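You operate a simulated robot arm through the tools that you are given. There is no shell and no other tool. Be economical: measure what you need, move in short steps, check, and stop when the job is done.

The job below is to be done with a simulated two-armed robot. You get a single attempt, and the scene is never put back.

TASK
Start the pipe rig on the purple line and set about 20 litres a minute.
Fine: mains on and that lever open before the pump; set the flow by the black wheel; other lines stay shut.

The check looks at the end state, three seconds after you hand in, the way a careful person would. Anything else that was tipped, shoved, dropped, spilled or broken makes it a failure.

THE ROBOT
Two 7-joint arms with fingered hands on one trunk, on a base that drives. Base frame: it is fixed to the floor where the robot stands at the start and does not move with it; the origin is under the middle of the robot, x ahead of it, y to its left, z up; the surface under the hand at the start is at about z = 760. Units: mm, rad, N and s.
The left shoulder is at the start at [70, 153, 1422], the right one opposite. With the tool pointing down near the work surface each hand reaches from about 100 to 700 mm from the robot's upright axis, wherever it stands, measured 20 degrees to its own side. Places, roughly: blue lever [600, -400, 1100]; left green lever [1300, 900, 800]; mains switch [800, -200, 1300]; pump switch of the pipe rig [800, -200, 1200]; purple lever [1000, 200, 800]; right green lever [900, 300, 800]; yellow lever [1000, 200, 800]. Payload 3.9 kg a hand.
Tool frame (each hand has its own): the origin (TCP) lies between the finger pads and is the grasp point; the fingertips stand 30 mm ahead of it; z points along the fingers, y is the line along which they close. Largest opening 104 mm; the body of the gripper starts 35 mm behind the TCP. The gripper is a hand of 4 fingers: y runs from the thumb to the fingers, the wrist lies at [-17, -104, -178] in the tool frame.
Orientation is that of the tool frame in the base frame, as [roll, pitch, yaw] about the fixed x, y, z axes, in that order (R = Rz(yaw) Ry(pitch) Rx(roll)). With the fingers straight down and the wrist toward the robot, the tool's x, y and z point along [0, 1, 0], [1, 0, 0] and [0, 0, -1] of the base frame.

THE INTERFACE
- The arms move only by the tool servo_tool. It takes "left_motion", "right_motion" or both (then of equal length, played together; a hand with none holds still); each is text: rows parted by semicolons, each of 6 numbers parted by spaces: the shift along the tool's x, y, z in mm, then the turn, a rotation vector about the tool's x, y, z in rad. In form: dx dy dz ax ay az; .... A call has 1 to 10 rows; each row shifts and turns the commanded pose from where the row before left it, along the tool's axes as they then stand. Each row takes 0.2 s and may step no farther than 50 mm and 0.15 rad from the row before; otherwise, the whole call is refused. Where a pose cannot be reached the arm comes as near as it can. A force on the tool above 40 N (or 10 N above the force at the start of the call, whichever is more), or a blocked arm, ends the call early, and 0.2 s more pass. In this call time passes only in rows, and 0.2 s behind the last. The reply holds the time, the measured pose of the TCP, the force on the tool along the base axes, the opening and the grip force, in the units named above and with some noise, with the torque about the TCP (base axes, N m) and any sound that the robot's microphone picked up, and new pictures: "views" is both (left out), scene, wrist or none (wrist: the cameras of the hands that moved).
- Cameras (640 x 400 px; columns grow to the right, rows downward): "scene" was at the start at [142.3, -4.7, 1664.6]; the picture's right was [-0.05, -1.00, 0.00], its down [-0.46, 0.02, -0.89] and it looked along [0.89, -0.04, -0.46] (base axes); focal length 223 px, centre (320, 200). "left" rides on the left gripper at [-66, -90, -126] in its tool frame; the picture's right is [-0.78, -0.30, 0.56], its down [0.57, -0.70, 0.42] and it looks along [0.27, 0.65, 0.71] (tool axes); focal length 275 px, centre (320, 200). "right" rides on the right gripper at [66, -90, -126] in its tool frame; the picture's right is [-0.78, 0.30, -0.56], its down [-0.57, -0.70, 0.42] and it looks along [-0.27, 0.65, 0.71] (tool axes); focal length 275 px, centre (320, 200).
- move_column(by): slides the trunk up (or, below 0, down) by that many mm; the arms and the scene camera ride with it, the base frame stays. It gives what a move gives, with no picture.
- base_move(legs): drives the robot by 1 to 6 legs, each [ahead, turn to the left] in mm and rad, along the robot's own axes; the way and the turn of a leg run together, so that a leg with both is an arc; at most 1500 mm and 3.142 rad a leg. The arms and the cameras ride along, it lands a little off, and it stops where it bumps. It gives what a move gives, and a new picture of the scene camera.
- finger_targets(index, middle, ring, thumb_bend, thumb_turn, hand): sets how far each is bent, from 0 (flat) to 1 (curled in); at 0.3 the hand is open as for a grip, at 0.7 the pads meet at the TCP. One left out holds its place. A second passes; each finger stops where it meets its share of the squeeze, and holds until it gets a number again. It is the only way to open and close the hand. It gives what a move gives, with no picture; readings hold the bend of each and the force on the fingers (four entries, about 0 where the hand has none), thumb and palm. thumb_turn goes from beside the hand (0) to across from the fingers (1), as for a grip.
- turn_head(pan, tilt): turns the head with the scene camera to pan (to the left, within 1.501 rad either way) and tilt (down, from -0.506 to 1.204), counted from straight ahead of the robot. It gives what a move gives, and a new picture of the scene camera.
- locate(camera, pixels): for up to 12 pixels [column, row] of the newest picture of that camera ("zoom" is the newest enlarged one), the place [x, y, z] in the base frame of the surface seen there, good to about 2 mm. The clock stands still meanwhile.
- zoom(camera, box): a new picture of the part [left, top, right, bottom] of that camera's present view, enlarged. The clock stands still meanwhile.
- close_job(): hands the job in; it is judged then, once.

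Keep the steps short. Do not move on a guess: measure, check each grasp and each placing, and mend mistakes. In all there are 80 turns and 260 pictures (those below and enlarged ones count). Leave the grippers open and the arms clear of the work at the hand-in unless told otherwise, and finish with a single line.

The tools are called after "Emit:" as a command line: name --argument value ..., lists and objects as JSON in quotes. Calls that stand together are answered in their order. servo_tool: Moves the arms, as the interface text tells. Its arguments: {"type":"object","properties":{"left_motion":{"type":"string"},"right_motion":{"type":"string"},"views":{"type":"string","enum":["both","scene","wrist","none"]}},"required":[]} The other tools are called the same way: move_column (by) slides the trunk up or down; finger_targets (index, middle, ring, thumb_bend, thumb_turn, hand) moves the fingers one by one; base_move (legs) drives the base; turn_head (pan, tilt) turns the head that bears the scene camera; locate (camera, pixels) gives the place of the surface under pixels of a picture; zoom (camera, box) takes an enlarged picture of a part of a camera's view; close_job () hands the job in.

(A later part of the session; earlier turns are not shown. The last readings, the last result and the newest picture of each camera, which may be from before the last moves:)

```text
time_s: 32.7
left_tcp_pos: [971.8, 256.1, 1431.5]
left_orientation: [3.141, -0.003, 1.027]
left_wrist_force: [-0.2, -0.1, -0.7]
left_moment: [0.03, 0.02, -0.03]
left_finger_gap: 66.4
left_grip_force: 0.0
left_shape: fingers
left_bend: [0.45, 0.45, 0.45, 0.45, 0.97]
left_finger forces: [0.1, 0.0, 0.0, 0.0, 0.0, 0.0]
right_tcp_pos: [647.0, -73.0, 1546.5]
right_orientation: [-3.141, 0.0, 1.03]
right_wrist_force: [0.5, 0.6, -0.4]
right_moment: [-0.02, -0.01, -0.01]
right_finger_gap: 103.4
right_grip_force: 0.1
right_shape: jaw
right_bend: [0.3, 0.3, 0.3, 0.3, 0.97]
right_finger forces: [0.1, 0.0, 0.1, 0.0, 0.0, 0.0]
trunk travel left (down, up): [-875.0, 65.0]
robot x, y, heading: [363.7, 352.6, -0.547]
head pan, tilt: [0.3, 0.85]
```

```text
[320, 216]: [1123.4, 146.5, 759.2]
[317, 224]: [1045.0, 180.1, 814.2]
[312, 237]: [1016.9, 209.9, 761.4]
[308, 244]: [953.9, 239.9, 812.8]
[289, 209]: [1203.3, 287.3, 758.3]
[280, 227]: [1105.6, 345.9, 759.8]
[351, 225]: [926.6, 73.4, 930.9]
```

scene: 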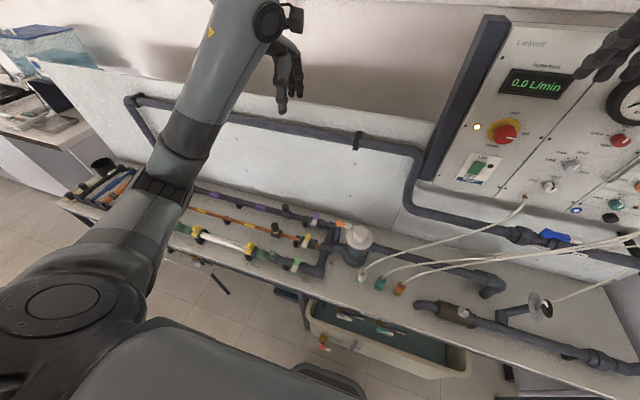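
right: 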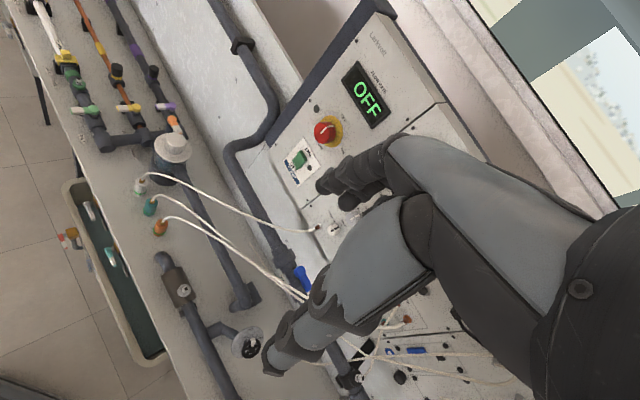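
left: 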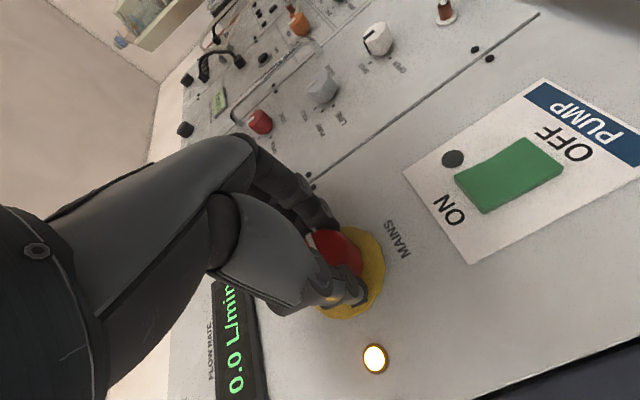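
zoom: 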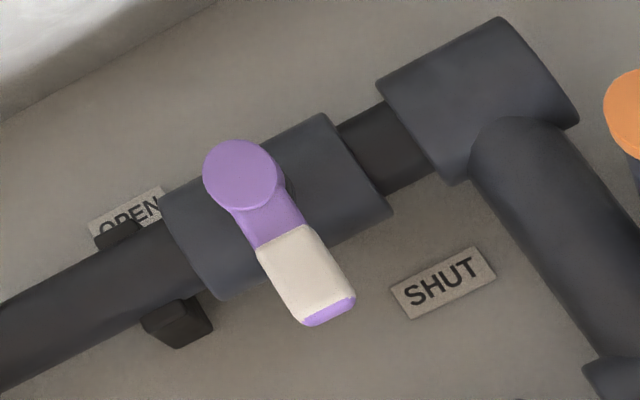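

The OPEN label lies to the left behind the pipe, so the purple lever's tip must swing from the operator's side to the left, to lie over the pipe. I form a pointing index finger and view it with the left camera.

Emit:
finger_targets --hand "left" --index 0.3 --middle 1 --ring 1 --thumb_bend 0.8 --thumb_turn 0.3

Emit:
servo_tool --left_motion "0 0 20 0 0 0" --views "both"

```text
time_s: 33.7
left_tcp_pos: [973.8, 257.7, 1430.0]
left_orientation: [-3.141, -0.004, 1.028]
left_wrist_force: [-0.2, 0.8, 0.8]
left_moment: [-0.02, 0.01, 0.0]
left_finger_gap: 61.3
left_grip_force: 0.0
left_shape: fingers
left_bend: [0.3, 1.0, 1.0, 0.8, 0.31]
left_finger forces: [0.1, 0.0, 0.1, 0.1, 0.0, 0.1]
right_tcp_pos: [647.1, -72.3, 1547.2]
right_orientation: [-3.141, -0.002, 1.028]
right_wrist_force: [0.8, 0.9, 0.0]
right_moment: [0.0, 0.0, -0.02]
right_finger_gap: 103.6
right_grip_force: 0.1
right_shape: jaw
right_bend: [0.3, 0.3, 0.3, 0.3, 0.97]
right_finger forces: [0.0, 0.1, 0.0, 0.0, 0.1, 0.1]
trunk travel left (down, up): [-875.0, 65.0]
robot x, y, heading: [364.1, 345.5, -0.54]
head pan, tilt: [0.3, 0.85]
```

```text
time_s: 34.1
left_tcp_pos: [974.3, 256.0, 1411.5]
left_orientation: [-3.141, -0.002, 1.028]
left_wrist_force: [-0.1, 0.4, 1.0]
left_moment: [-0.01, 0.01, -0.01]
left_finger_gap: 61.7
left_grip_force: 0.1
left_shape: fingers
left_bend: [0.3, 1.0, 1.0, 0.8, 0.31]
left_finger forces: [0.1, 0.0, 0.0, 0.0, 0.0, 0.0]
right_tcp_pos: [648.1, -72.2, 1546.6]
right_orientation: [-3.14, 0.001, 1.028]
right_wrist_force: [0.5, 0.4, 0.2]
right_moment: [-0.02, 0.02, -0.01]
right_finger_gap: 103.5
right_grip_force: 0.1
right_shape: jaw
right_bend: [0.3, 0.3, 0.3, 0.3, 0.97]
right_finger forces: [0.1, 0.0, 0.1, 0.0, 0.0, 0.0]
trunk travel left (down, up): [-875.0, 65.0]
robot x, y, heading: [366.2, 352.2, -0.543]
head pan, tilt: [0.3, 0.85]
```

scene: 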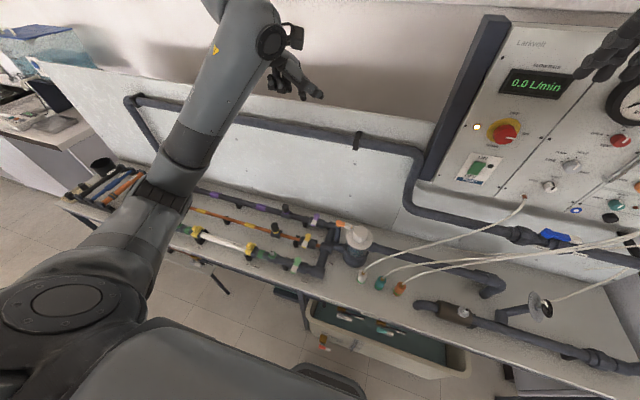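
left: 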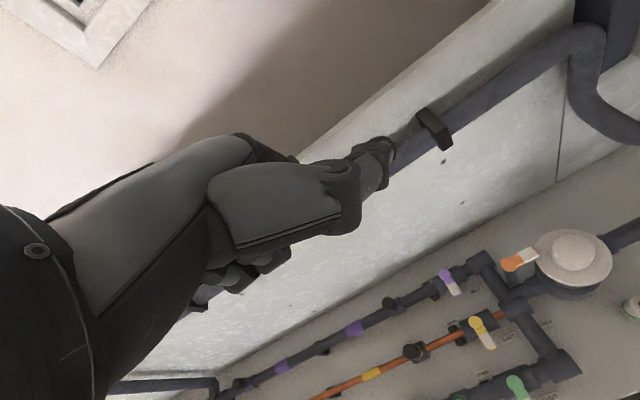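

The thumb sticks out aside this way. I'll tuck the thumb across instead, extend only the index (at bend 0.55), and look again.

Emit:
finger_targets --hand "left" --index 0.5 --middle 1 --ring 1 --thumb_bend 1 --thumb_turn 1

Emit:
servo_tool --left_motion "0 0 30 0 0 0" --views "both"

Emit:
zoom --camera "scene" --box '[230, 20, 360, 110]'

```text
time_s: 35.1
left_tcp_pos: [974.8, 256.2, 1411.0]
left_orientation: [-3.14, -0.003, 1.027]
left_wrist_force: [1.2, -0.5, -0.7]
left_moment: [0.02, -0.01, -0.02]
left_finger_gap: 24.0
left_grip_force: 0.1
left_shape: fingers
left_bend: [0.51, 1.0, 1.0, 0.98, 0.81]
left_finger forces: [0.0, 0.1, 0.0, 0.0, 0.0, 0.0]
right_tcp_pos: [646.8, -72.8, 1547.0]
right_orientation: [3.141, 0.0, 1.028]
right_wrist_force: [-0.8, 0.0, 0.6]
right_moment: [0.02, -0.02, 0.01]
right_finger_gap: 103.4
right_grip_force: 0.1
right_shape: jaw
right_bend: [0.3, 0.3, 0.3, 0.3, 0.97]
right_finger forces: [0.0, 0.1, 0.0, 0.0, 0.0, 0.1]
trunk travel left (down, up): [-875.0, 65.0]
robot x, y, heading: [367.5, 350.6, -0.543]
head pan, tilt: [0.3, 0.85]
```

```text
time_s: 35.5
left_tcp_pos: [974.8, 255.7, 1380.4]
left_orientation: [-3.14, -0.002, 1.029]
left_wrist_force: [-1.0, -0.3, 1.2]
left_moment: [0.0, -0.01, -0.01]
left_finger_gap: 23.9
left_grip_force: 0.0
left_shape: fingers
left_bend: [0.51, 1.0, 1.0, 0.98, 0.81]
left_finger forces: [0.1, 0.0, 0.0, 0.0, 0.0, 0.0]
right_tcp_pos: [647.6, -72.9, 1546.4]
right_orientation: [3.14, 0.002, 1.028]
right_wrist_force: [-0.4, -0.7, 0.6]
right_moment: [-0.01, -0.03, 0.01]
right_finger_gap: 103.6
right_grip_force: 0.1
right_shape: jaw
right_bend: [0.3, 0.3, 0.3, 0.3, 0.97]
right_finger forces: [0.1, 0.1, 0.0, 0.1, 0.0, 0.0]
trunk travel left (down, up): [-875.0, 65.0]
robot x, y, heading: [364.9, 352.7, -0.541]
head pan, tilt: [0.3, 0.85]
```

scene: 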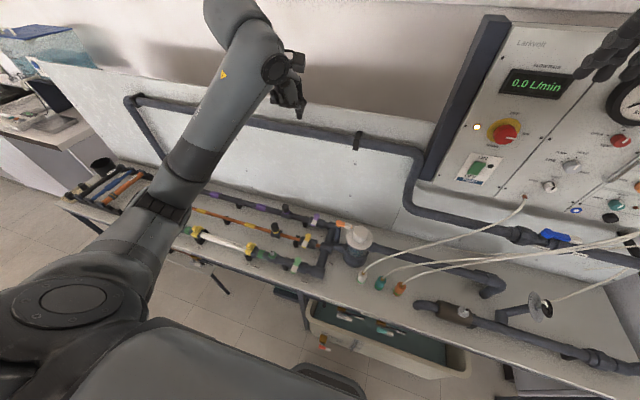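
left: 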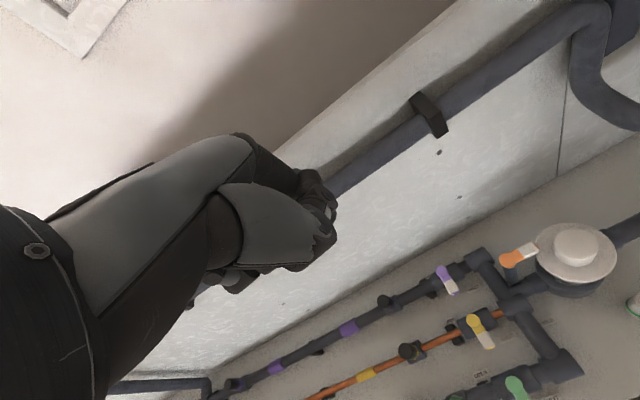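

```text
4.44 times, centred on (295, 65) of scene
```

zoom: 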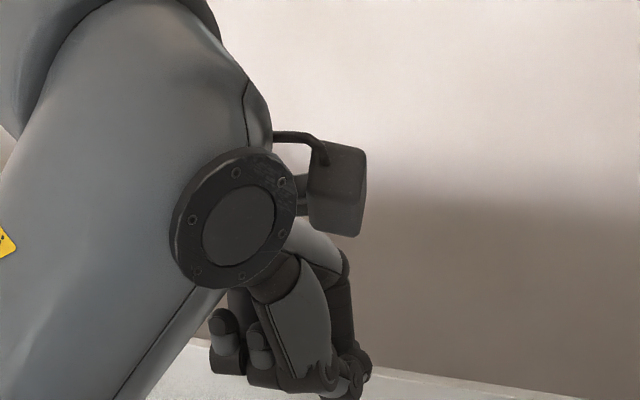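

The thumb hides the index. I'll make a pinch point instead: index and thumb at 0.7, middle and ring curled.

Emit:
finger_targets --hand "left" --index 0.3 --thumb_bend 0.5 --thumb_turn 0.97

Emit:
finger_targets --hand "left" --index 0.7 --thumb_bend 0.7

Emit:
servo_tool --left_motion "0 0 20 0 0 0" --views "wrist"

Emit:
zoom --camera "scene" --box '[230, 30, 360, 120]'

```text
time_s: 36.5
left_tcp_pos: [973.7, 256.8, 1381.5]
left_orientation: [-3.141, -0.002, 1.028]
left_wrist_force: [-1.0, -0.4, -0.7]
left_moment: [-0.01, 0.01, 0.02]
left_finger_gap: 79.1
left_grip_force: 0.0
left_shape: fingers
left_bend: [0.3, 1.0, 1.0, 0.5, 0.97]
left_finger forces: [0.1, 0.1, 0.0, 0.0, 0.1, 0.1]
right_tcp_pos: [647.0, -72.9, 1546.9]
right_orientation: [-3.14, 0.0, 1.028]
right_wrist_force: [0.6, 0.2, -1.3]
right_moment: [0.01, -0.03, -0.02]
right_finger_gap: 103.7
right_grip_force: 0.1
right_shape: jaw
right_bend: [0.3, 0.3, 0.3, 0.3, 0.97]
right_finger forces: [0.0, 0.1, 0.0, 0.0, 0.1, 0.1]
trunk travel left (down, up): [-875.0, 65.0]
robot x, y, heading: [363.5, 348.9, -0.539]
head pan, tilt: [0.3, 0.85]
```

```text
time_s: 37.5
left_tcp_pos: [974.3, 256.0, 1381.1]
left_orientation: [3.141, -0.002, 1.028]
left_wrist_force: [0.6, -1.5, -0.4]
left_moment: [0.01, 0.0, 0.04]
left_finger_gap: 3.3
left_grip_force: 0.0
left_shape: fingers
left_bend: [0.7, 1.0, 1.0, 0.7, 1.0]
left_finger forces: [0.0, 0.0, 0.1, 0.2, 0.0, 0.0]
right_tcp_pos: [646.6, -71.5, 1546.6]
right_orientation: [-3.141, -0.001, 1.028]
right_wrist_force: [0.1, -0.4, 0.6]
right_moment: [0.0, 0.0, 0.01]
right_finger_gap: 103.6
right_grip_force: 0.1
right_shape: jaw
right_bend: [0.3, 0.3, 0.3, 0.3, 0.97]
right_finger forces: [0.0, 0.0, 0.1, 0.1, 0.0, 0.0]
trunk travel left (down, up): [-875.0, 65.0]
robot x, y, heading: [362.9, 347.3, -0.547]
head pan, tilt: [0.3, 0.85]
```

```text
time_s: 37.9
left_tcp_pos: [975.0, 257.2, 1360.6]
left_orientation: [-3.14, -0.001, 1.027]
left_wrist_force: [-0.5, 0.2, -0.2]
left_moment: [0.03, -0.01, 0.02]
left_finger_gap: 3.3
left_grip_force: 0.2
left_shape: fingers
left_bend: [0.7, 1.0, 1.0, 0.7, 1.0]
left_finger forces: [0.1, 0.1, 0.0, 0.0, 0.1, 0.0]
right_tcp_pos: [647.0, -73.3, 1547.6]
right_orientation: [3.141, 0.0, 1.027]
right_wrist_force: [0.5, -0.1, 0.5]
right_moment: [-0.04, -0.03, 0.0]
right_finger_gap: 103.9
right_grip_force: 0.0
right_shape: jaw
right_bend: [0.3, 0.3, 0.3, 0.3, 0.97]
right_finger forces: [0.0, 0.1, 0.1, 0.0, 0.1, 0.0]
trunk travel left (down, up): [-875.0, 65.0]
robot x, y, heading: [364.2, 351.1, -0.545]
head pan, tilt: [0.3, 0.85]
```

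left: 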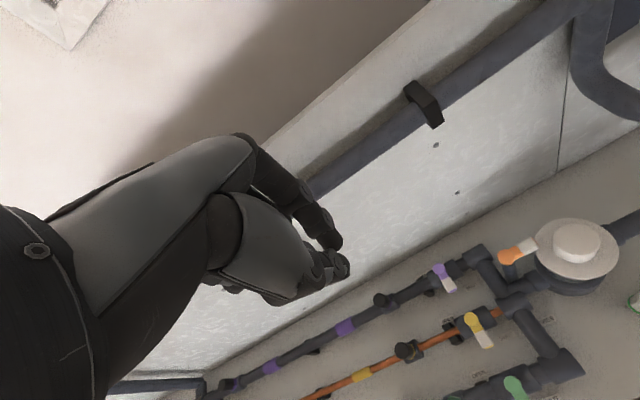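

```text
4.44 times, centred on (295, 75) of scene
```

zoom: 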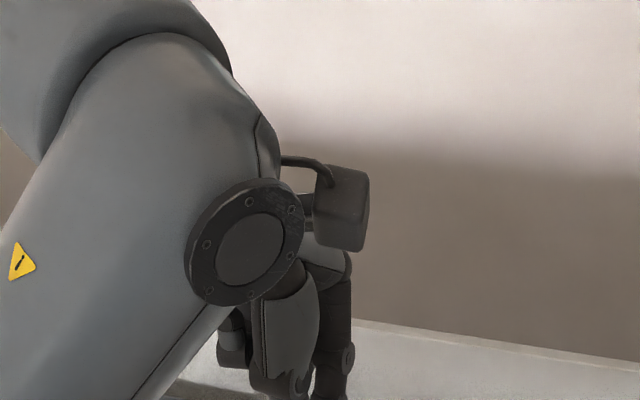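

A clean pinch point is formed at about (343,262). I measure the tips' location.

Emit:
locate --camera "left" --pixels '[[338, 240], [345, 258], [346, 270], [335, 272], [328, 230], [318, 290]]'

Emit:
zoom --camera "left" --box '[260, 180, 420, 300]'

```text
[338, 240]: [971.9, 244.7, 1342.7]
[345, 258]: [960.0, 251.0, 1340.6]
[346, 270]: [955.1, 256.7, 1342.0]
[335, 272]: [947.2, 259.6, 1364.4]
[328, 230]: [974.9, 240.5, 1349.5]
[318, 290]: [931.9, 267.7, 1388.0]
```

```text
3.33 times, centred on (340, 240) of left
```

zoom: 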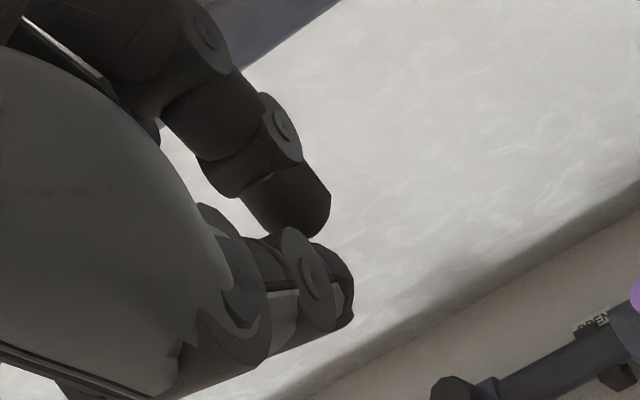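

Pinch tips are ≈28 mm ahead of the TCP and ±10 mm wide. Plan: come down on the right of the lever (l side), then sweep left. First move over and down to z≈960.

Emit:
servo_tool --left_motion "-30 32 0 0 0 0; -30 32 0 0 0 0; 0 0 50 0 0 0; 0 0 50 0 0 0; 0 0 50 0 0 0; 0 0 50 0 0 0; 0 0 50 0 0 0; 0 0 50 0 0 0; 0 0 50 0 0 0; 0 0 50 0 0 0" --views "both"

```text
time_s: 40.1
left_tcp_pos: [998.3, 171.2, 962.4]
left_orientation: [3.138, -0.002, 1.026]
left_wrist_force: [-0.8, -0.1, 0.3]
left_moment: [0.02, 0.0, -0.05]
left_finger_gap: 3.2
left_grip_force: 0.0
left_shape: fingers
left_bend: [0.7, 1.0, 1.0, 0.7, 1.0]
left_finger forces: [0.1, 0.1, 0.0, 0.0, 0.1, 0.0]
right_tcp_pos: [646.9, -72.9, 1545.7]
right_orientation: [3.141, 0.001, 1.029]
right_wrist_force: [-0.1, -0.1, 0.9]
right_moment: [0.0, -0.04, 0.01]
right_finger_gap: 103.7
right_grip_force: 0.0
right_shape: jaw
right_bend: [0.3, 0.3, 0.3, 0.3, 0.97]
right_finger forces: [0.0, 0.1, 0.0, 0.1, 0.1, 0.0]
trunk travel left (down, up): [-875.0, 65.0]
robot x, y, heading: [366.8, 355.0, -0.541]
head pan, tilt: [0.3, 0.85]
```

scene: 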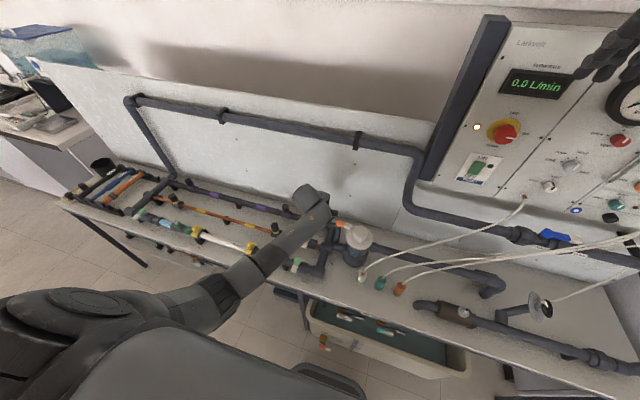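
left: 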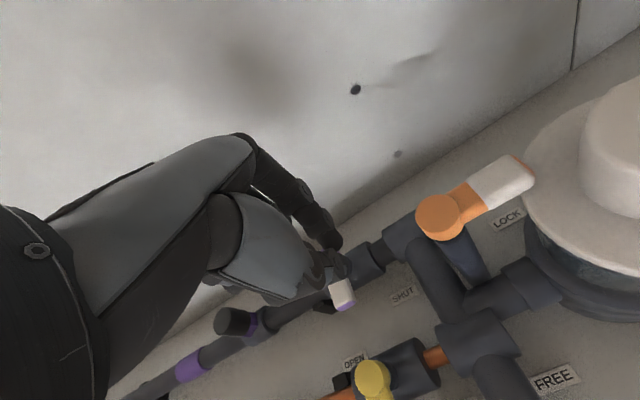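

I check how high the forearm and elbow are over the bench.

Emit:
locate --camera "scene" --pixels '[[210, 300], [240, 280], [270, 255], [225, 320], [310, 200], [230, 300], [268, 280]]'

Emit:
zoom --camera "left" --box '[280, 180, 480, 305]'

```text
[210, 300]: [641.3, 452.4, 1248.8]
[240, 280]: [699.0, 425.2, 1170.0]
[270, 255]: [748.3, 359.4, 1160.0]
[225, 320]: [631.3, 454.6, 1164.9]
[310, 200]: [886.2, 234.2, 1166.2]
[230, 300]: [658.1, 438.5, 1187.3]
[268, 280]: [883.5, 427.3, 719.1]
```

```text
3.20 times, centred on (380, 242) of left
```

zoom: 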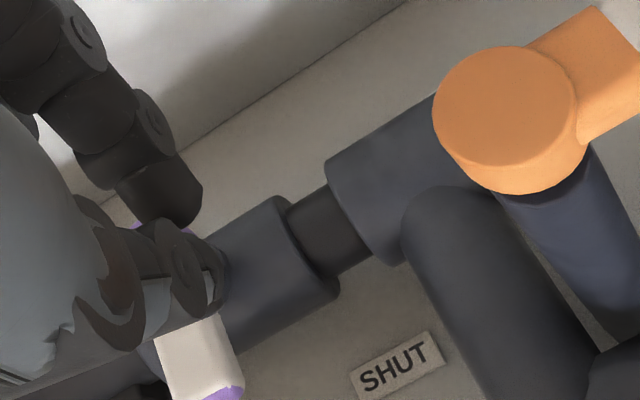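

Elbow/forearm are at z≈1170, fine. Lower to TCP z≈864 beside the lever.

Emit:
servo_tool --left_motion "0 0 40 0 0 0; 0 0 30 0 0 0; 0 0 28 0 0 0" --views "wrist"

Emit:
zoom --camera "left" --box '[280, 180, 480, 305]'

```text
time_s: 40.9
left_tcp_pos: [997.4, 171.7, 862.1]
left_orientation: [-3.141, -0.001, 1.029]
left_wrist_force: [0.0, 1.0, 0.6]
left_moment: [0.0, 0.01, 0.0]
left_finger_gap: 2.9
left_grip_force: 0.0
left_shape: fingers
left_bend: [0.7, 1.0, 1.0, 0.7, 1.0]
left_finger forces: [0.1, 0.1, 0.0, 0.0, 0.1, 0.0]
right_tcp_pos: [646.6, -71.9, 1545.9]
right_orientation: [3.142, 0.001, 1.029]
right_wrist_force: [0.8, 0.4, 0.4]
right_moment: [0.01, -0.01, -0.03]
right_finger_gap: 103.6
right_grip_force: 0.1
right_shape: jaw
right_bend: [0.3, 0.3, 0.3, 0.3, 0.97]
right_finger forces: [0.1, 0.1, 0.0, 0.0, 0.1, 0.1]
trunk travel left (down, up): [-875.0, 65.0]
robot x, y, heading: [365.2, 350.2, -0.546]
head pan, tilt: [0.3, 0.85]
```

left: 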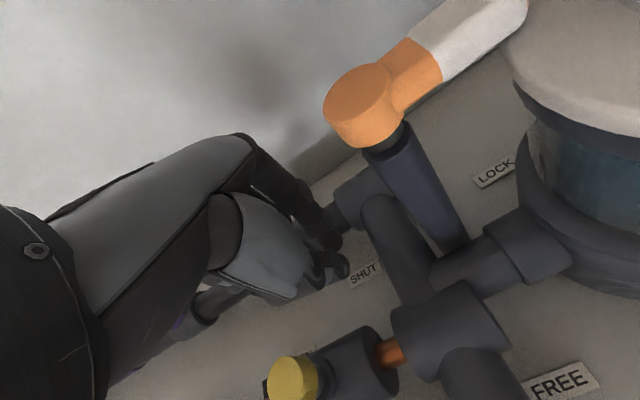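

```text
3.20 times, centred on (380, 242) of left
```

zoom: 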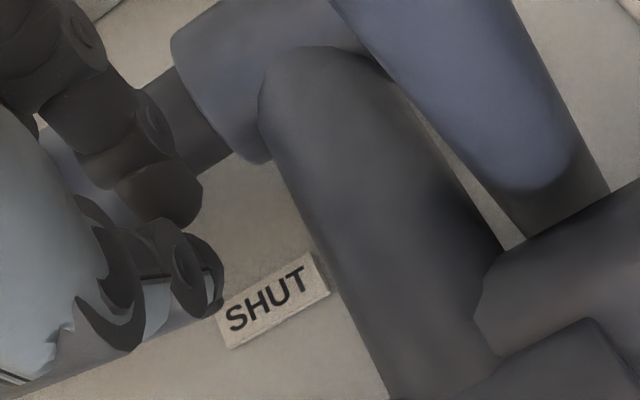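

Now sweep left: contact, then first ~30°.

Emit:
servo_tool --left_motion "12 0 0 0 0 0; 10 0 0 0 0 0; 8 0 0 0 0 0; 8 0 0 0 0 0; 6 1 0 0 0 0" --views "wrist"

```text
time_s: 42.1
left_tcp_pos: [1020.9, 210.3, 862.8]
left_orientation: [3.141, -0.003, 1.027]
left_wrist_force: [-2.3, -0.5, -0.9]
left_moment: [-0.02, 0.04, 0.0]
left_finger_gap: 1.8
left_grip_force: 1.1
left_shape: fingers
left_bend: [0.7, 1.0, 1.0, 0.7, 1.0]
left_finger forces: [2.0, 0.1, 0.1, 0.1, 0.0, 0.0]
right_tcp_pos: [647.1, -72.1, 1547.1]
right_orientation: [3.142, 0.002, 1.03]
right_wrist_force: [0.7, -0.2, -0.5]
right_moment: [0.02, -0.06, 0.04]
right_finger_gap: 103.8
right_grip_force: 0.0
right_shape: jaw
right_bend: [0.3, 0.3, 0.3, 0.3, 0.97]
right_finger forces: [0.0, 0.1, 0.0, 0.1, 0.0, 0.1]
trunk travel left (down, up): [-875.0, 65.0]
robot x, y, heading: [361.3, 349.8, -0.541]
head pan, tilt: [0.3, 0.85]
```

left: 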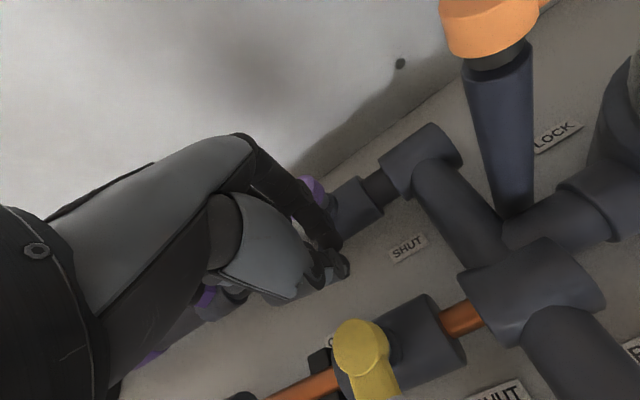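

Light contact (≈2 N), moving as expected. Continue the arc.

Emit:
servo_tool --left_motion "7 4 0 0 0 0; 7 6 0 0 0 0; 4 5 0 0 0 0; 3 6 0 0 0 0; 2 6 0 0 0 0" --views "both"

Emit:
zoom --camera "left" --box '[180, 120, 420, 300]'

```text
time_s: 43.3
left_tcp_pos: [1054.5, 218.0, 864.7]
left_orientation: [3.14, 0.0, 1.029]
left_wrist_force: [-9.0, 4.0, 1.8]
left_moment: [0.02, 0.08, -0.1]
left_finger_gap: 0.0
left_grip_force: 5.1
left_shape: fingers
left_bend: [0.7, 1.0, 1.0, 0.68, 1.0]
left_finger forces: [9.5, 0.0, 0.1, 0.1, 0.0, 0.1]
right_tcp_pos: [643.8, -71.3, 1547.5]
right_orientation: [3.14, -0.001, 1.03]
right_wrist_force: [-0.2, 0.6, -0.1]
right_moment: [-0.03, -0.02, 0.0]
right_finger_gap: 103.6
right_grip_force: 0.0
right_shape: jaw
right_bend: [0.3, 0.3, 0.3, 0.3, 0.97]
right_finger forces: [0.0, 0.1, 0.0, 0.1, 0.0, 0.0]
trunk travel left (down, up): [-875.0, 65.0]
robot x, y, heading: [361.9, 351.8, -0.546]
head pan, tilt: [0.3, 0.85]
```

scene: 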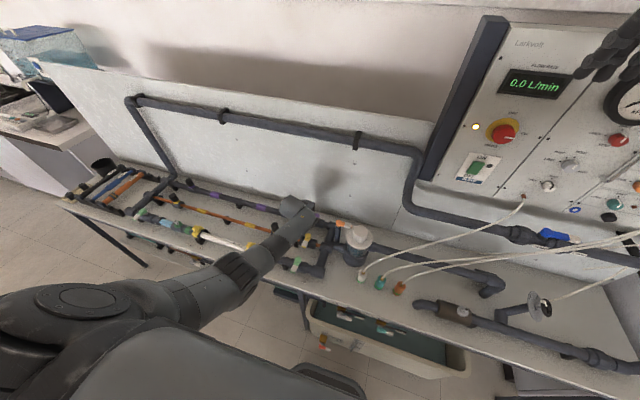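
left: 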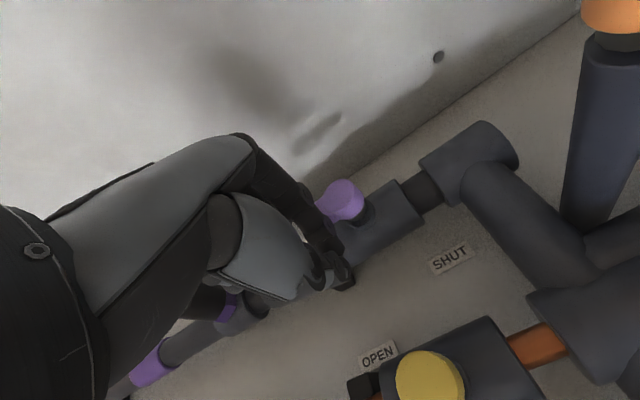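

```text
2.22 times, centred on (300, 210) of left
```

zoom: 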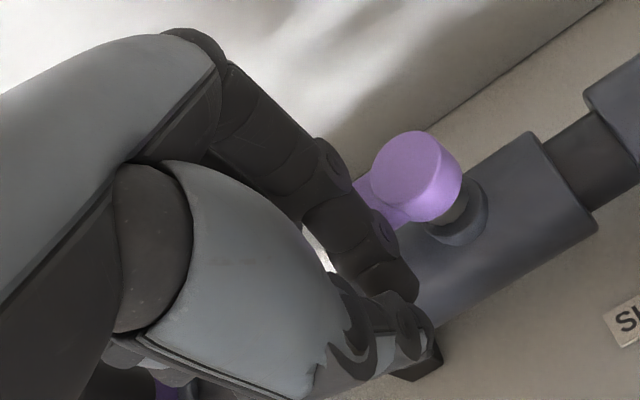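

The lever has swung left over the pipe; push a few mm more towards its stop.

Emit:
servo_tool --left_motion "0 4 0 0 0 0; 0 4 0 0 0 0; 0 3 0 0 0 0" --views "none"

Emit:
servo_tool --left_motion "0 -15 0 0 0 0; 0 -10 -40 0 0 0; 0 0 -50 0 0 0; 0 0 -50 0 0 0; 0 -20 -50 0 0 0" --views "wrist"

```text
time_s: 44.1
left_tcp_pos: [1062.9, 211.8, 865.3]
left_orientation: [3.137, -0.001, 1.026]
left_wrist_force: [-10.4, 11.2, 13.4]
left_moment: [0.01, 0.11, -0.08]
left_finger_gap: 0.0
left_grip_force: 12.8
left_shape: fingers
left_bend: [0.71, 1.0, 1.0, 0.66, 1.0]
left_finger forces: [26.0, 0.0, 0.1, 0.0, 0.0, 0.1]
right_tcp_pos: [641.2, -69.5, 1549.0]
right_orientation: [3.137, -0.001, 1.03]
right_wrist_force: [-0.4, -0.7, 0.3]
right_moment: [0.0, 0.01, 0.0]
right_finger_gap: 103.6
right_grip_force: 0.1
right_shape: jaw
right_bend: [0.3, 0.3, 0.3, 0.3, 0.97]
right_finger forces: [0.0, 0.1, 0.0, 0.1, 0.0, 0.0]
trunk travel left (down, up): [-875.0, 65.0]
robot x, y, heading: [361.8, 351.2, -0.539]
head pan, tilt: [0.3, 0.85]
```

```text
refused: row 5 steps farther than a row can; nothing moved
```

Force rose to ~20 N: it looks to be at its stop. Back off and lift.

Emit:
servo_tool --left_motion "0 -15 0 0 0 0; 0 -10 -40 0 0 0; 0 0 -50 0 0 0; 0 0 -50 0 0 0; 0 -40 -20 0 0 0; 0 -40 -20 0 0 0; 0 -40 -20 0 0 0" --views "both"

Emit:
zoom --camera "left" --box '[280, 130, 600, 330]'

```text
time_s: 45.7
left_tcp_pos: [938.5, 283.9, 1063.6]
left_orientation: [3.142, -0.002, 1.029]
left_wrist_force: [1.0, 0.2, 0.3]
left_moment: [0.0, -0.03, 0.03]
left_finger_gap: 2.8
left_grip_force: 0.0
left_shape: fingers
left_bend: [0.7, 1.0, 1.0, 0.7, 1.0]
left_finger forces: [0.1, 0.1, 0.0, 0.0, 0.0, 0.1]
right_tcp_pos: [645.3, -70.8, 1547.1]
right_orientation: [3.139, 0.002, 1.028]
right_wrist_force: [-0.5, 0.0, 0.9]
right_moment: [0.0, -0.02, -0.01]
right_finger_gap: 103.4
right_grip_force: 0.1
right_shape: jaw
right_bend: [0.3, 0.3, 0.3, 0.3, 0.97]
right_finger forces: [0.0, 0.0, 0.0, 0.0, 0.0, 0.0]
trunk travel left (down, up): [-875.0, 65.0]
robot x, y, heading: [364.1, 349.8, -0.541]
head pan, tilt: [0.3, 0.85]
```

scene: 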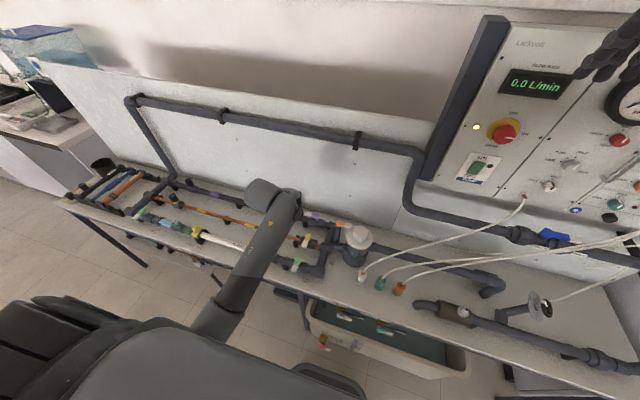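
left: 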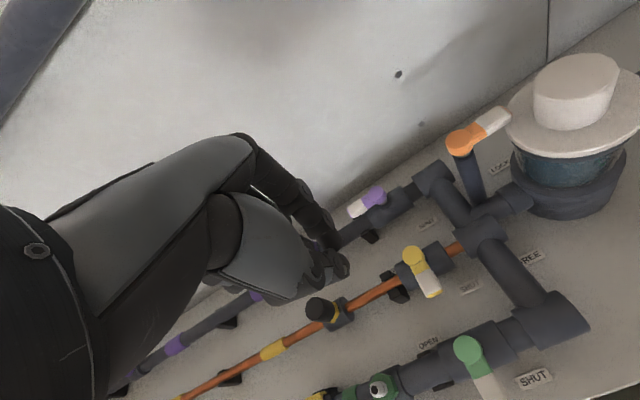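

```text
2.00 times, centred on (440, 230) of left
```

zoom: 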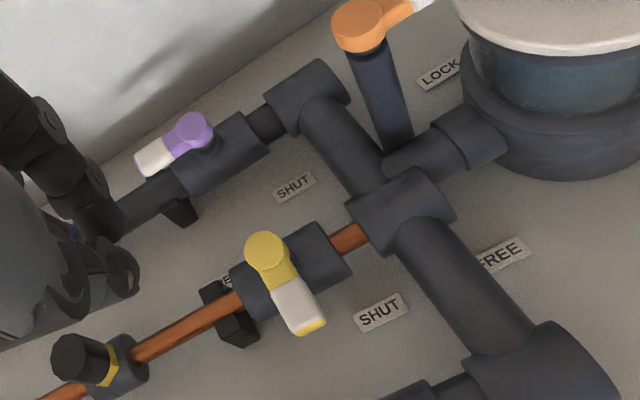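

The purple lever now lies along its pipe. I check the far left green lever in the scene view.

Emit:
zoom --camera "scene" --box '[110, 180, 270, 270]'

Emit:
locate --camera "left" --pixels '[[377, 196], [358, 208]]'

```text
4.00 times, centred on (190, 225) of scene
```

zoom: 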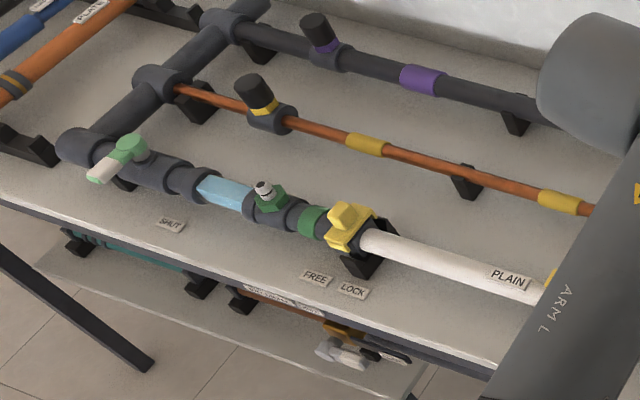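

```text
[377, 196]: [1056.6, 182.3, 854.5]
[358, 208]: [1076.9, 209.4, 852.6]
```

All others across (shut). Raise the left hand and drive back ~390 mm along the bench so that pump switch (left hand) and wheel (right hand) are both reachable.

Emit:
servo_tool --left_motion "0 -20 -45 0 0 0; 0 -20 -45 0 0 0; 0 -20 -45 0 0 0; 0 -20 -45 0 0 0; 0 0 -50 0 0 0; 0 0 -50 0 0 0" --views "none"

Emit:
base_move --legs '[[0, 1.56], [-392, 0], [0, -1.56]]'

Emit:
turn_head --pan 0.0 --tilt 0.6

```text
time_s: 47.1
left_tcp_pos: [886.8, 320.3, 1339.8]
left_orientation: [-3.14, 0.0, 1.029]
left_wrist_force: [-0.6, -0.6, 0.4]
left_moment: [0.01, 0.01, 0.02]
left_finger_gap: 2.8
left_grip_force: 0.1
left_shape: fingers
left_bend: [0.7, 1.0, 1.0, 0.7, 1.0]
left_finger forces: [0.0, 0.0, 0.0, 0.0, 0.0, 0.1]
left hand out of reach, approached as far as the arm can: row 5
right_tcp_pos: [649.9, -70.0, 1547.5]
right_orientation: [3.141, 0.004, 1.031]
right_wrist_force: [0.8, 0.1, -1.0]
right_moment: [-0.03, 0.0, 0.01]
right_finger_gap: 103.9
right_grip_force: 0.0
right_shape: jaw
right_bend: [0.3, 0.3, 0.3, 0.3, 0.97]
right_finger forces: [0.1, 0.1, 0.1, 0.0, 0.1, 0.0]
trunk travel left (down, up): [-875.0, 65.0]
robot x, y, heading: [362.4, 351.3, -0.538]
head pan, tilt: [0.3, 0.85]
```

```text
time_s: 57.1
left_tcp_pos: [683.2, -2.0, 1340.2]
left_orientation: [-3.141, -0.002, 1.059]
left_wrist_force: [-0.7, -0.1, 1.0]
left_moment: [-0.01, -0.02, 0.0]
left_finger_gap: 2.6
left_grip_force: 0.0
left_shape: fingers
left_bend: [0.7, 1.0, 1.0, 0.7, 1.0]
left_finger forces: [0.1, 0.2, 0.0, 0.1, 0.0, 0.1]
right_tcp_pos: [456.2, -399.5, 1547.7]
right_orientation: [-3.141, 0.003, 1.058]
right_wrist_force: [-0.2, 0.0, -0.5]
right_moment: [0.0, -0.04, 0.01]
right_finger_gap: 103.8
right_grip_force: 0.1
right_shape: jaw
right_bend: [0.3, 0.3, 0.3, 0.3, 0.97]
right_finger forces: [0.0, 0.1, 0.1, 0.0, 0.0, 0.1]
trunk travel left (down, up): [-875.0, 65.0]
robot x, y, heading: [161.6, 15.4, -0.513]
head pan, tilt: [0.3, 0.85]
```

scene: 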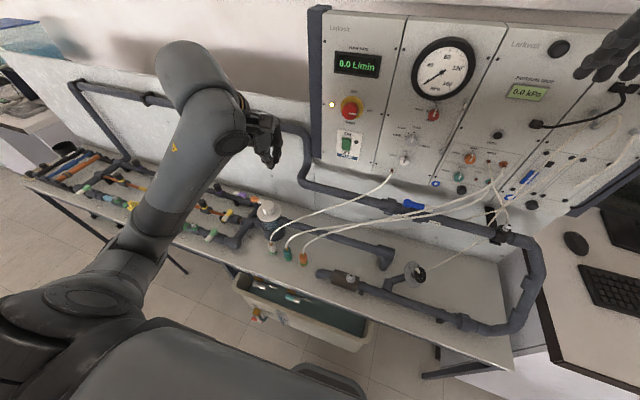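

```text
time_s: 57.9
left_tcp_pos: [683.3, -2.3, 1340.0]
left_orientation: [-3.14, -0.001, 1.058]
left_wrist_force: [-0.7, -0.1, 0.7]
left_moment: [0.01, -0.03, -0.05]
left_finger_gap: 2.8
left_grip_force: 0.1
left_shape: fingers
left_bend: [0.7, 1.0, 1.0, 0.7, 1.0]
left_finger forces: [0.1, 0.0, 0.1, 0.0, 0.0, 0.1]
right_tcp_pos: [455.0, -399.7, 1546.5]
right_orientation: [3.141, 0.0, 1.059]
right_wrist_force: [0.4, 0.2, 0.8]
right_moment: [-0.03, -0.02, 0.01]
right_finger_gap: 103.8
right_grip_force: 0.1
right_shape: jaw
right_bend: [0.3, 0.3, 0.3, 0.3, 0.97]
right_finger forces: [0.1, 0.0, 0.0, 0.0, 0.0, 0.0]
trunk travel left (down, up): [-875.0, 65.0]
robot x, y, heading: [160.5, 15.1, -0.517]
head pan, tilt: [0.0, 0.6]
```

scene: 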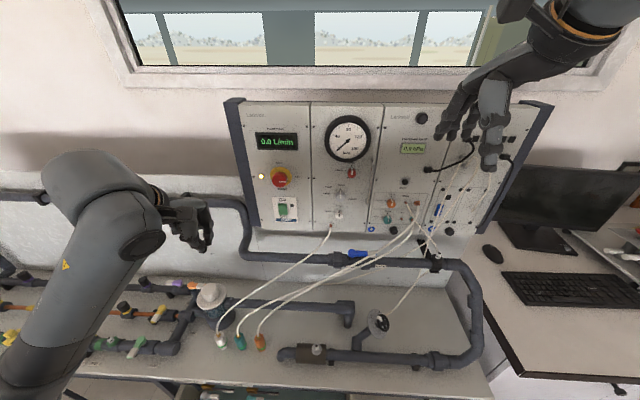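

Position fine (display and switch visible). Enlarge and measure the pump rocker.

Emit:
zoom --camera "scene" --box '[256, 185, 320, 235]'

Emit:
locate --camera "zoom" --pixels '[[260, 200], [265, 240], [270, 280], [225, 210], [310, 240], [262, 150], [280, 330], [330, 190]]'

```text
8.00 times, centred on (288, 210) of scene
```

zoom: 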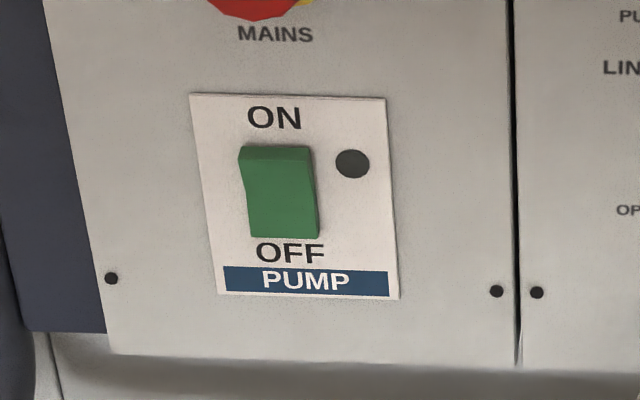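

```text
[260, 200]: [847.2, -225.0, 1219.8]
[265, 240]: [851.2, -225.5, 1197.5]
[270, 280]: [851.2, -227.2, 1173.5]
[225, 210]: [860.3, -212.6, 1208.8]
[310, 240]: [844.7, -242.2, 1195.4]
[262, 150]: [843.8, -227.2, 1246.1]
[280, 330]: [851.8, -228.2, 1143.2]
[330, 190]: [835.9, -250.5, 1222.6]
```

Rocker: x≈842, y≈−232, its raised upper half around z≈1236. I tilt the left hand up by 1.2 rad (so the index leads the thumb) while shifting 112 mm right.

Emit:
servo_tool --left_motion "-14 0 0 -0.15 0 0; -14 0 0 -0.15 0 0; -14 0 0 -0.15 0 0; -14 0 0 -0.15 0 0; -14 0 0 -0.15 0 0; -14 0 0 -0.15 0 0; -14 0 0 -0.15 0 0; -14 0 0 -0.15 0 0" --views "wrist"

Emit:
locate --camera "zoom" --pixels '[[278, 160], [280, 175], [278, 185]]'

```text
time_s: 58.9
left_tcp_pos: [702.1, -21.9, 1343.6]
left_orientation: [2.627, -0.238, 1.108]
left_wrist_force: [-0.1, -0.1, -0.1]
left_moment: [0.02, 0.0, 0.01]
left_finger_gap: 2.5
left_grip_force: 0.0
left_shape: fingers
left_bend: [0.7, 1.0, 1.0, 0.7, 1.0]
left_finger forces: [0.1, 0.0, 0.0, 0.1, 0.0, 0.0]
left hand out of reach, approached as far as the arm can: row 1, 3, 4
right_tcp_pos: [456.2, -397.9, 1547.7]
right_orientation: [3.142, 0.005, 1.058]
right_wrist_force: [0.2, 0.3, 0.3]
right_moment: [-0.02, 0.0, 0.01]
right_finger_gap: 103.6
right_grip_force: 0.1
right_shape: jaw
right_bend: [0.3, 0.3, 0.3, 0.3, 0.97]
right_finger forces: [0.0, 0.0, 0.0, 0.1, 0.1, 0.0]
trunk travel left (down, up): [-875.0, 65.0]
robot x, y, heading: [164.0, 10.8, -0.515]
head pan, tilt: [0.0, 0.6]
stopped in row 4 (left hand): the arm was blocked; the commanded pose is now the measured one
```

left: 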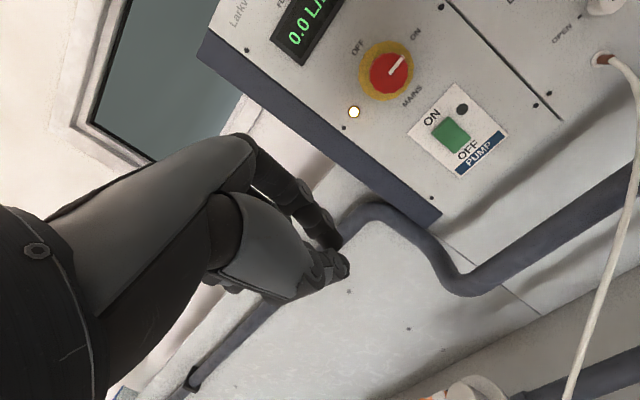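

```text
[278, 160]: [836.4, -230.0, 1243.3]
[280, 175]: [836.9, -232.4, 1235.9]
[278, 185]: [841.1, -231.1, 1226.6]
```

The arm met a joint limit folded so close. I move the hand ~100 mm out and 60 mm up first, then continue tilting.

Emit:
servo_tool --left_motion "2 39 -1 0 0 0; 2 39 -1 0 0 0; 3 39 -1 0 0 0" --views "none"

Emit:
servo_tool --left_motion "0 0 0 -0.15 0 0; 0 0 0 -0.15 0 0; 0 0 0 -0.15 0 0; 0 0 0 -0.15 0 0; 0 0 0 -0.1 0 0" --views "both"

```text
time_s: 59.6
left_tcp_pos: [790.1, -75.4, 1404.6]
left_orientation: [2.627, -0.239, 1.11]
left_wrist_force: [0.3, -0.3, -0.6]
left_moment: [-0.02, 0.03, 0.02]
left_finger_gap: 2.6
left_grip_force: 0.1
left_shape: fingers
left_bend: [0.7, 1.0, 1.0, 0.7, 1.0]
left_finger forces: [0.1, 0.0, 0.0, 0.0, 0.0, 0.0]
right_tcp_pos: [456.6, -400.7, 1547.2]
right_orientation: [-3.14, 0.002, 1.058]
right_wrist_force: [1.2, -0.5, 0.2]
right_moment: [0.01, 0.01, -0.02]
right_finger_gap: 103.5
right_grip_force: 0.0
right_shape: jaw
right_bend: [0.3, 0.3, 0.3, 0.3, 0.97]
right_finger forces: [0.0, 0.0, 0.1, 0.0, 0.0, 0.0]
trunk travel left (down, up): [-875.0, 65.0]
robot x, y, heading: [161.1, 15.1, -0.514]
head pan, tilt: [0.0, 0.6]
```

```text
time_s: 60.9
left_tcp_pos: [789.4, -76.5, 1405.5]
left_orientation: [1.926, -0.239, 1.107]
left_wrist_force: [-0.6, 0.6, -0.6]
left_moment: [-0.04, 0.01, 0.0]
left_finger_gap: 2.7
left_grip_force: 0.2
left_shape: fingers
left_bend: [0.7, 1.0, 1.0, 0.7, 1.0]
left_finger forces: [0.0, 0.0, 0.0, 0.0, 0.1, 0.0]
right_tcp_pos: [456.0, -398.9, 1546.8]
right_orientation: [3.142, 0.002, 1.058]
right_wrist_force: [0.2, 0.1, 0.8]
right_moment: [-0.03, -0.02, -0.03]
right_finger_gap: 103.6
right_grip_force: 0.1
right_shape: jaw
right_bend: [0.3, 0.3, 0.3, 0.3, 0.97]
right_finger forces: [0.1, 0.1, 0.1, 0.0, 0.0, 0.0]
trunk travel left (down, up): [-875.0, 65.0]
robot x, y, heading: [162.7, 12.0, -0.512]
head pan, tilt: [0.0, 0.6]
```

scene: 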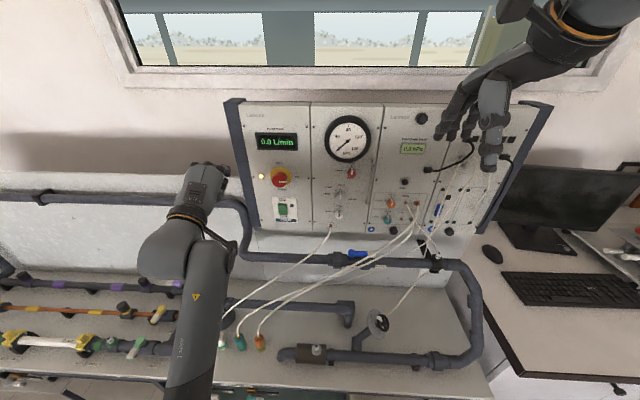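
left: 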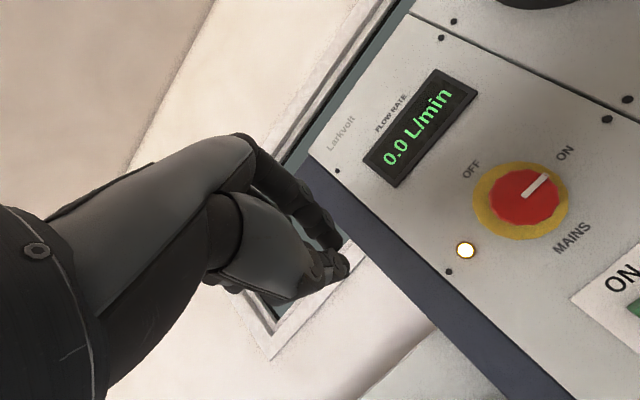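

Straighten the hand: roll back and yaw slightly, pulling back 40 mm.

Emit:
servo_tool --left_motion "-20 0 -20 0 0 -0.13; -30 0 -20 0 0 -0.13; -30 0 0 0 -0.14 0.04" --views "none"

```text
time_s: 61.5
left_tcp_pos: [734.6, -106.1, 1402.5]
left_orientation: [1.883, -0.213, 1.185]
left_wrist_force: [-0.8, 1.0, 0.1]
left_moment: [-0.01, -0.01, 0.0]
left_finger_gap: 2.7
left_grip_force: 0.0
left_shape: fingers
left_bend: [0.7, 1.0, 1.0, 0.7, 1.0]
left_finger forces: [0.0, 0.1, 0.1, 0.0, 0.0, 0.0]
right_tcp_pos: [454.2, -400.9, 1546.9]
right_orientation: [-3.14, 0.0, 1.056]
right_wrist_force: [0.7, 0.3, -0.5]
right_moment: [0.0, 0.02, 0.0]
right_finger_gap: 103.8
right_grip_force: 0.1
right_shape: jaw
right_bend: [0.3, 0.3, 0.3, 0.3, 0.97]
right_finger forces: [0.0, 0.0, 0.0, 0.1, 0.0, 0.0]
trunk travel left (down, up): [-875.0, 65.0]
robot x, y, heading: [160.5, 11.2, -0.516]
head pan, tilt: [0.0, 0.6]
stopped in row 3 (left hand): the arm was blocked; the commanded pose is now the measured one
```

The wrist is at a limit, but the present pointing direction (22° off the panel normal) suffices for a press. I move to a point 40 mm in front of the rocker's upper half.

Emit:
servo_tool --left_motion "-20.4 -22.3 23.1 0 0 0; -20.4 -22.3 23.1 0 0 0; -20.4 -22.3 23.1 0 0 0; -20.4 -22.3 23.1 0 0 0; -20.4 -22.3 23.1 0 0 0" --views "both"

```text
time_s: 62.1
left_tcp_pos: [757.2, -133.9, 1334.1]
left_orientation: [1.845, -0.415, 1.186]
left_wrist_force: [0.4, 0.0, 0.3]
left_moment: [0.02, 0.01, -0.03]
left_finger_gap: 2.5
left_grip_force: 0.1
left_shape: fingers
left_bend: [0.7, 1.0, 1.0, 0.7, 1.0]
left_finger forces: [0.1, 0.1, 0.1, 0.0, 0.1, 0.0]
left hand out of reach, approached as far as the arm can: row 3
right_tcp_pos: [454.4, -400.0, 1546.3]
right_orientation: [-3.14, 0.0, 1.058]
right_wrist_force: [0.5, -0.8, -0.4]
right_moment: [-0.01, 0.02, -0.03]
right_finger_gap: 103.6
right_grip_force: 0.2
right_shape: jaw
right_bend: [0.3, 0.3, 0.3, 0.3, 0.97]
right_finger forces: [0.0, 0.0, 0.1, 0.0, 0.1, 0.0]
trunk travel left (down, up): [-875.0, 65.0]
robot x, y, heading: [164.1, 12.0, -0.511]
head pan, tilt: [0.0, 0.6]
stopped in row 3 (left hand): the arm was blocked; the commanded pose is now the measured one
```

scene: 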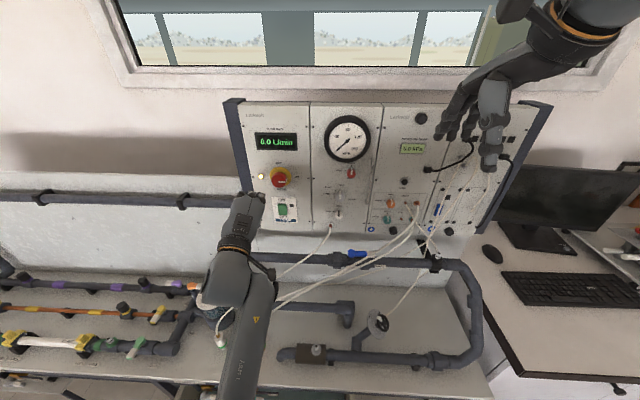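
left: 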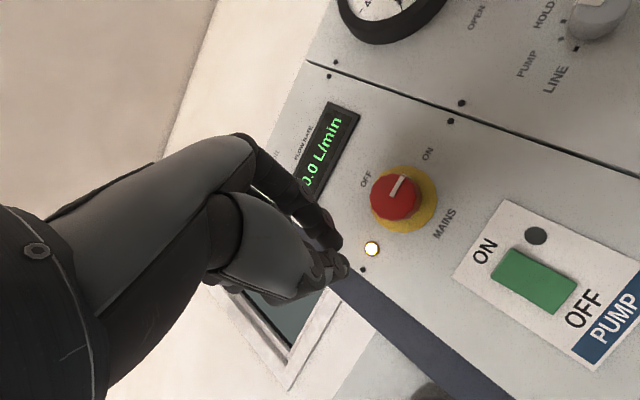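

The arm comes from the left, so I roll the hand the other way (wrist to the left, as it was with the knob), which the arm reached easily.

Emit:
servo_tool --left_motion "0 0 -15 0 0 0.15; 0 0 -15 0 0 0.15; 0 0 0 0 0 0.15; 0 0 0 0 0 0.15; 0 0 0 0 0 0.15; 0 0 0 0 0 0.15; 0 0 0 0 0 0.1" --views "none"

```text
time_s: 63.7
left_tcp_pos: [730.7, -125.8, 1342.1]
left_orientation: [2.631, -1.28, 0.254]
left_wrist_force: [0.5, -0.3, 1.2]
left_moment: [0.01, 0.03, -0.02]
left_finger_gap: 2.4
left_grip_force: 0.0
left_shape: fingers
left_bend: [0.7, 1.0, 1.0, 0.7, 1.0]
left_finger forces: [0.0, 0.0, 0.0, 0.1, 0.1, 0.0]
right_tcp_pos: [455.9, -400.7, 1547.6]
right_orientation: [-3.14, 0.0, 1.057]
right_wrist_force: [0.8, 0.5, 0.4]
right_moment: [0.03, -0.01, -0.01]
right_finger_gap: 103.6
right_grip_force: 0.1
right_shape: jaw
right_bend: [0.3, 0.3, 0.3, 0.3, 0.97]
right_finger forces: [0.0, 0.0, 0.0, 0.0, 0.0, 0.0]
trunk travel left (down, up): [-875.0, 65.0]
robot x, y, heading: [165.0, 14.4, -0.51]
head pan, tilt: [0.0, 0.6]
```

Good, no blockage. Now align the pointing axis with the panel normal.

Emit:
servo_tool --left_motion "0 0 0 -0.105 0.068 0; 0 0 0 -0.105 0.068 0; 0 0 0 -0.105 0.068 0" --views "wrist"

```text
time_s: 64.5
left_tcp_pos: [729.4, -124.3, 1342.1]
left_orientation: [1.55, -1.391, 1.037]
left_wrist_force: [-0.3, 0.0, -0.1]
left_moment: [0.01, 0.04, 0.02]
left_finger_gap: 2.7
left_grip_force: 0.1
left_shape: fingers
left_bend: [0.7, 1.0, 1.0, 0.7, 1.0]
left_finger forces: [0.0, 0.0, 0.1, 0.0, 0.0, 0.0]
right_tcp_pos: [456.2, -400.7, 1546.7]
right_orientation: [-3.142, 0.001, 1.058]
right_wrist_force: [0.3, -0.5, -0.4]
right_moment: [0.02, 0.02, -0.01]
right_finger_gap: 103.5
right_grip_force: 0.1
right_shape: jaw
right_bend: [0.3, 0.3, 0.3, 0.3, 0.97]
right_finger forces: [0.0, 0.1, 0.0, 0.0, 0.1, 0.0]
trunk travel left (down, up): [-875.0, 65.0]
robot x, y, heading: [161.5, 17.7, -0.509]
head pan, tilt: [0.0, 0.6]
```

left: 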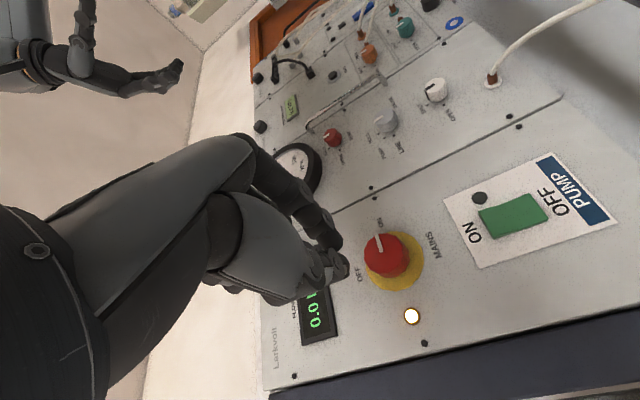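

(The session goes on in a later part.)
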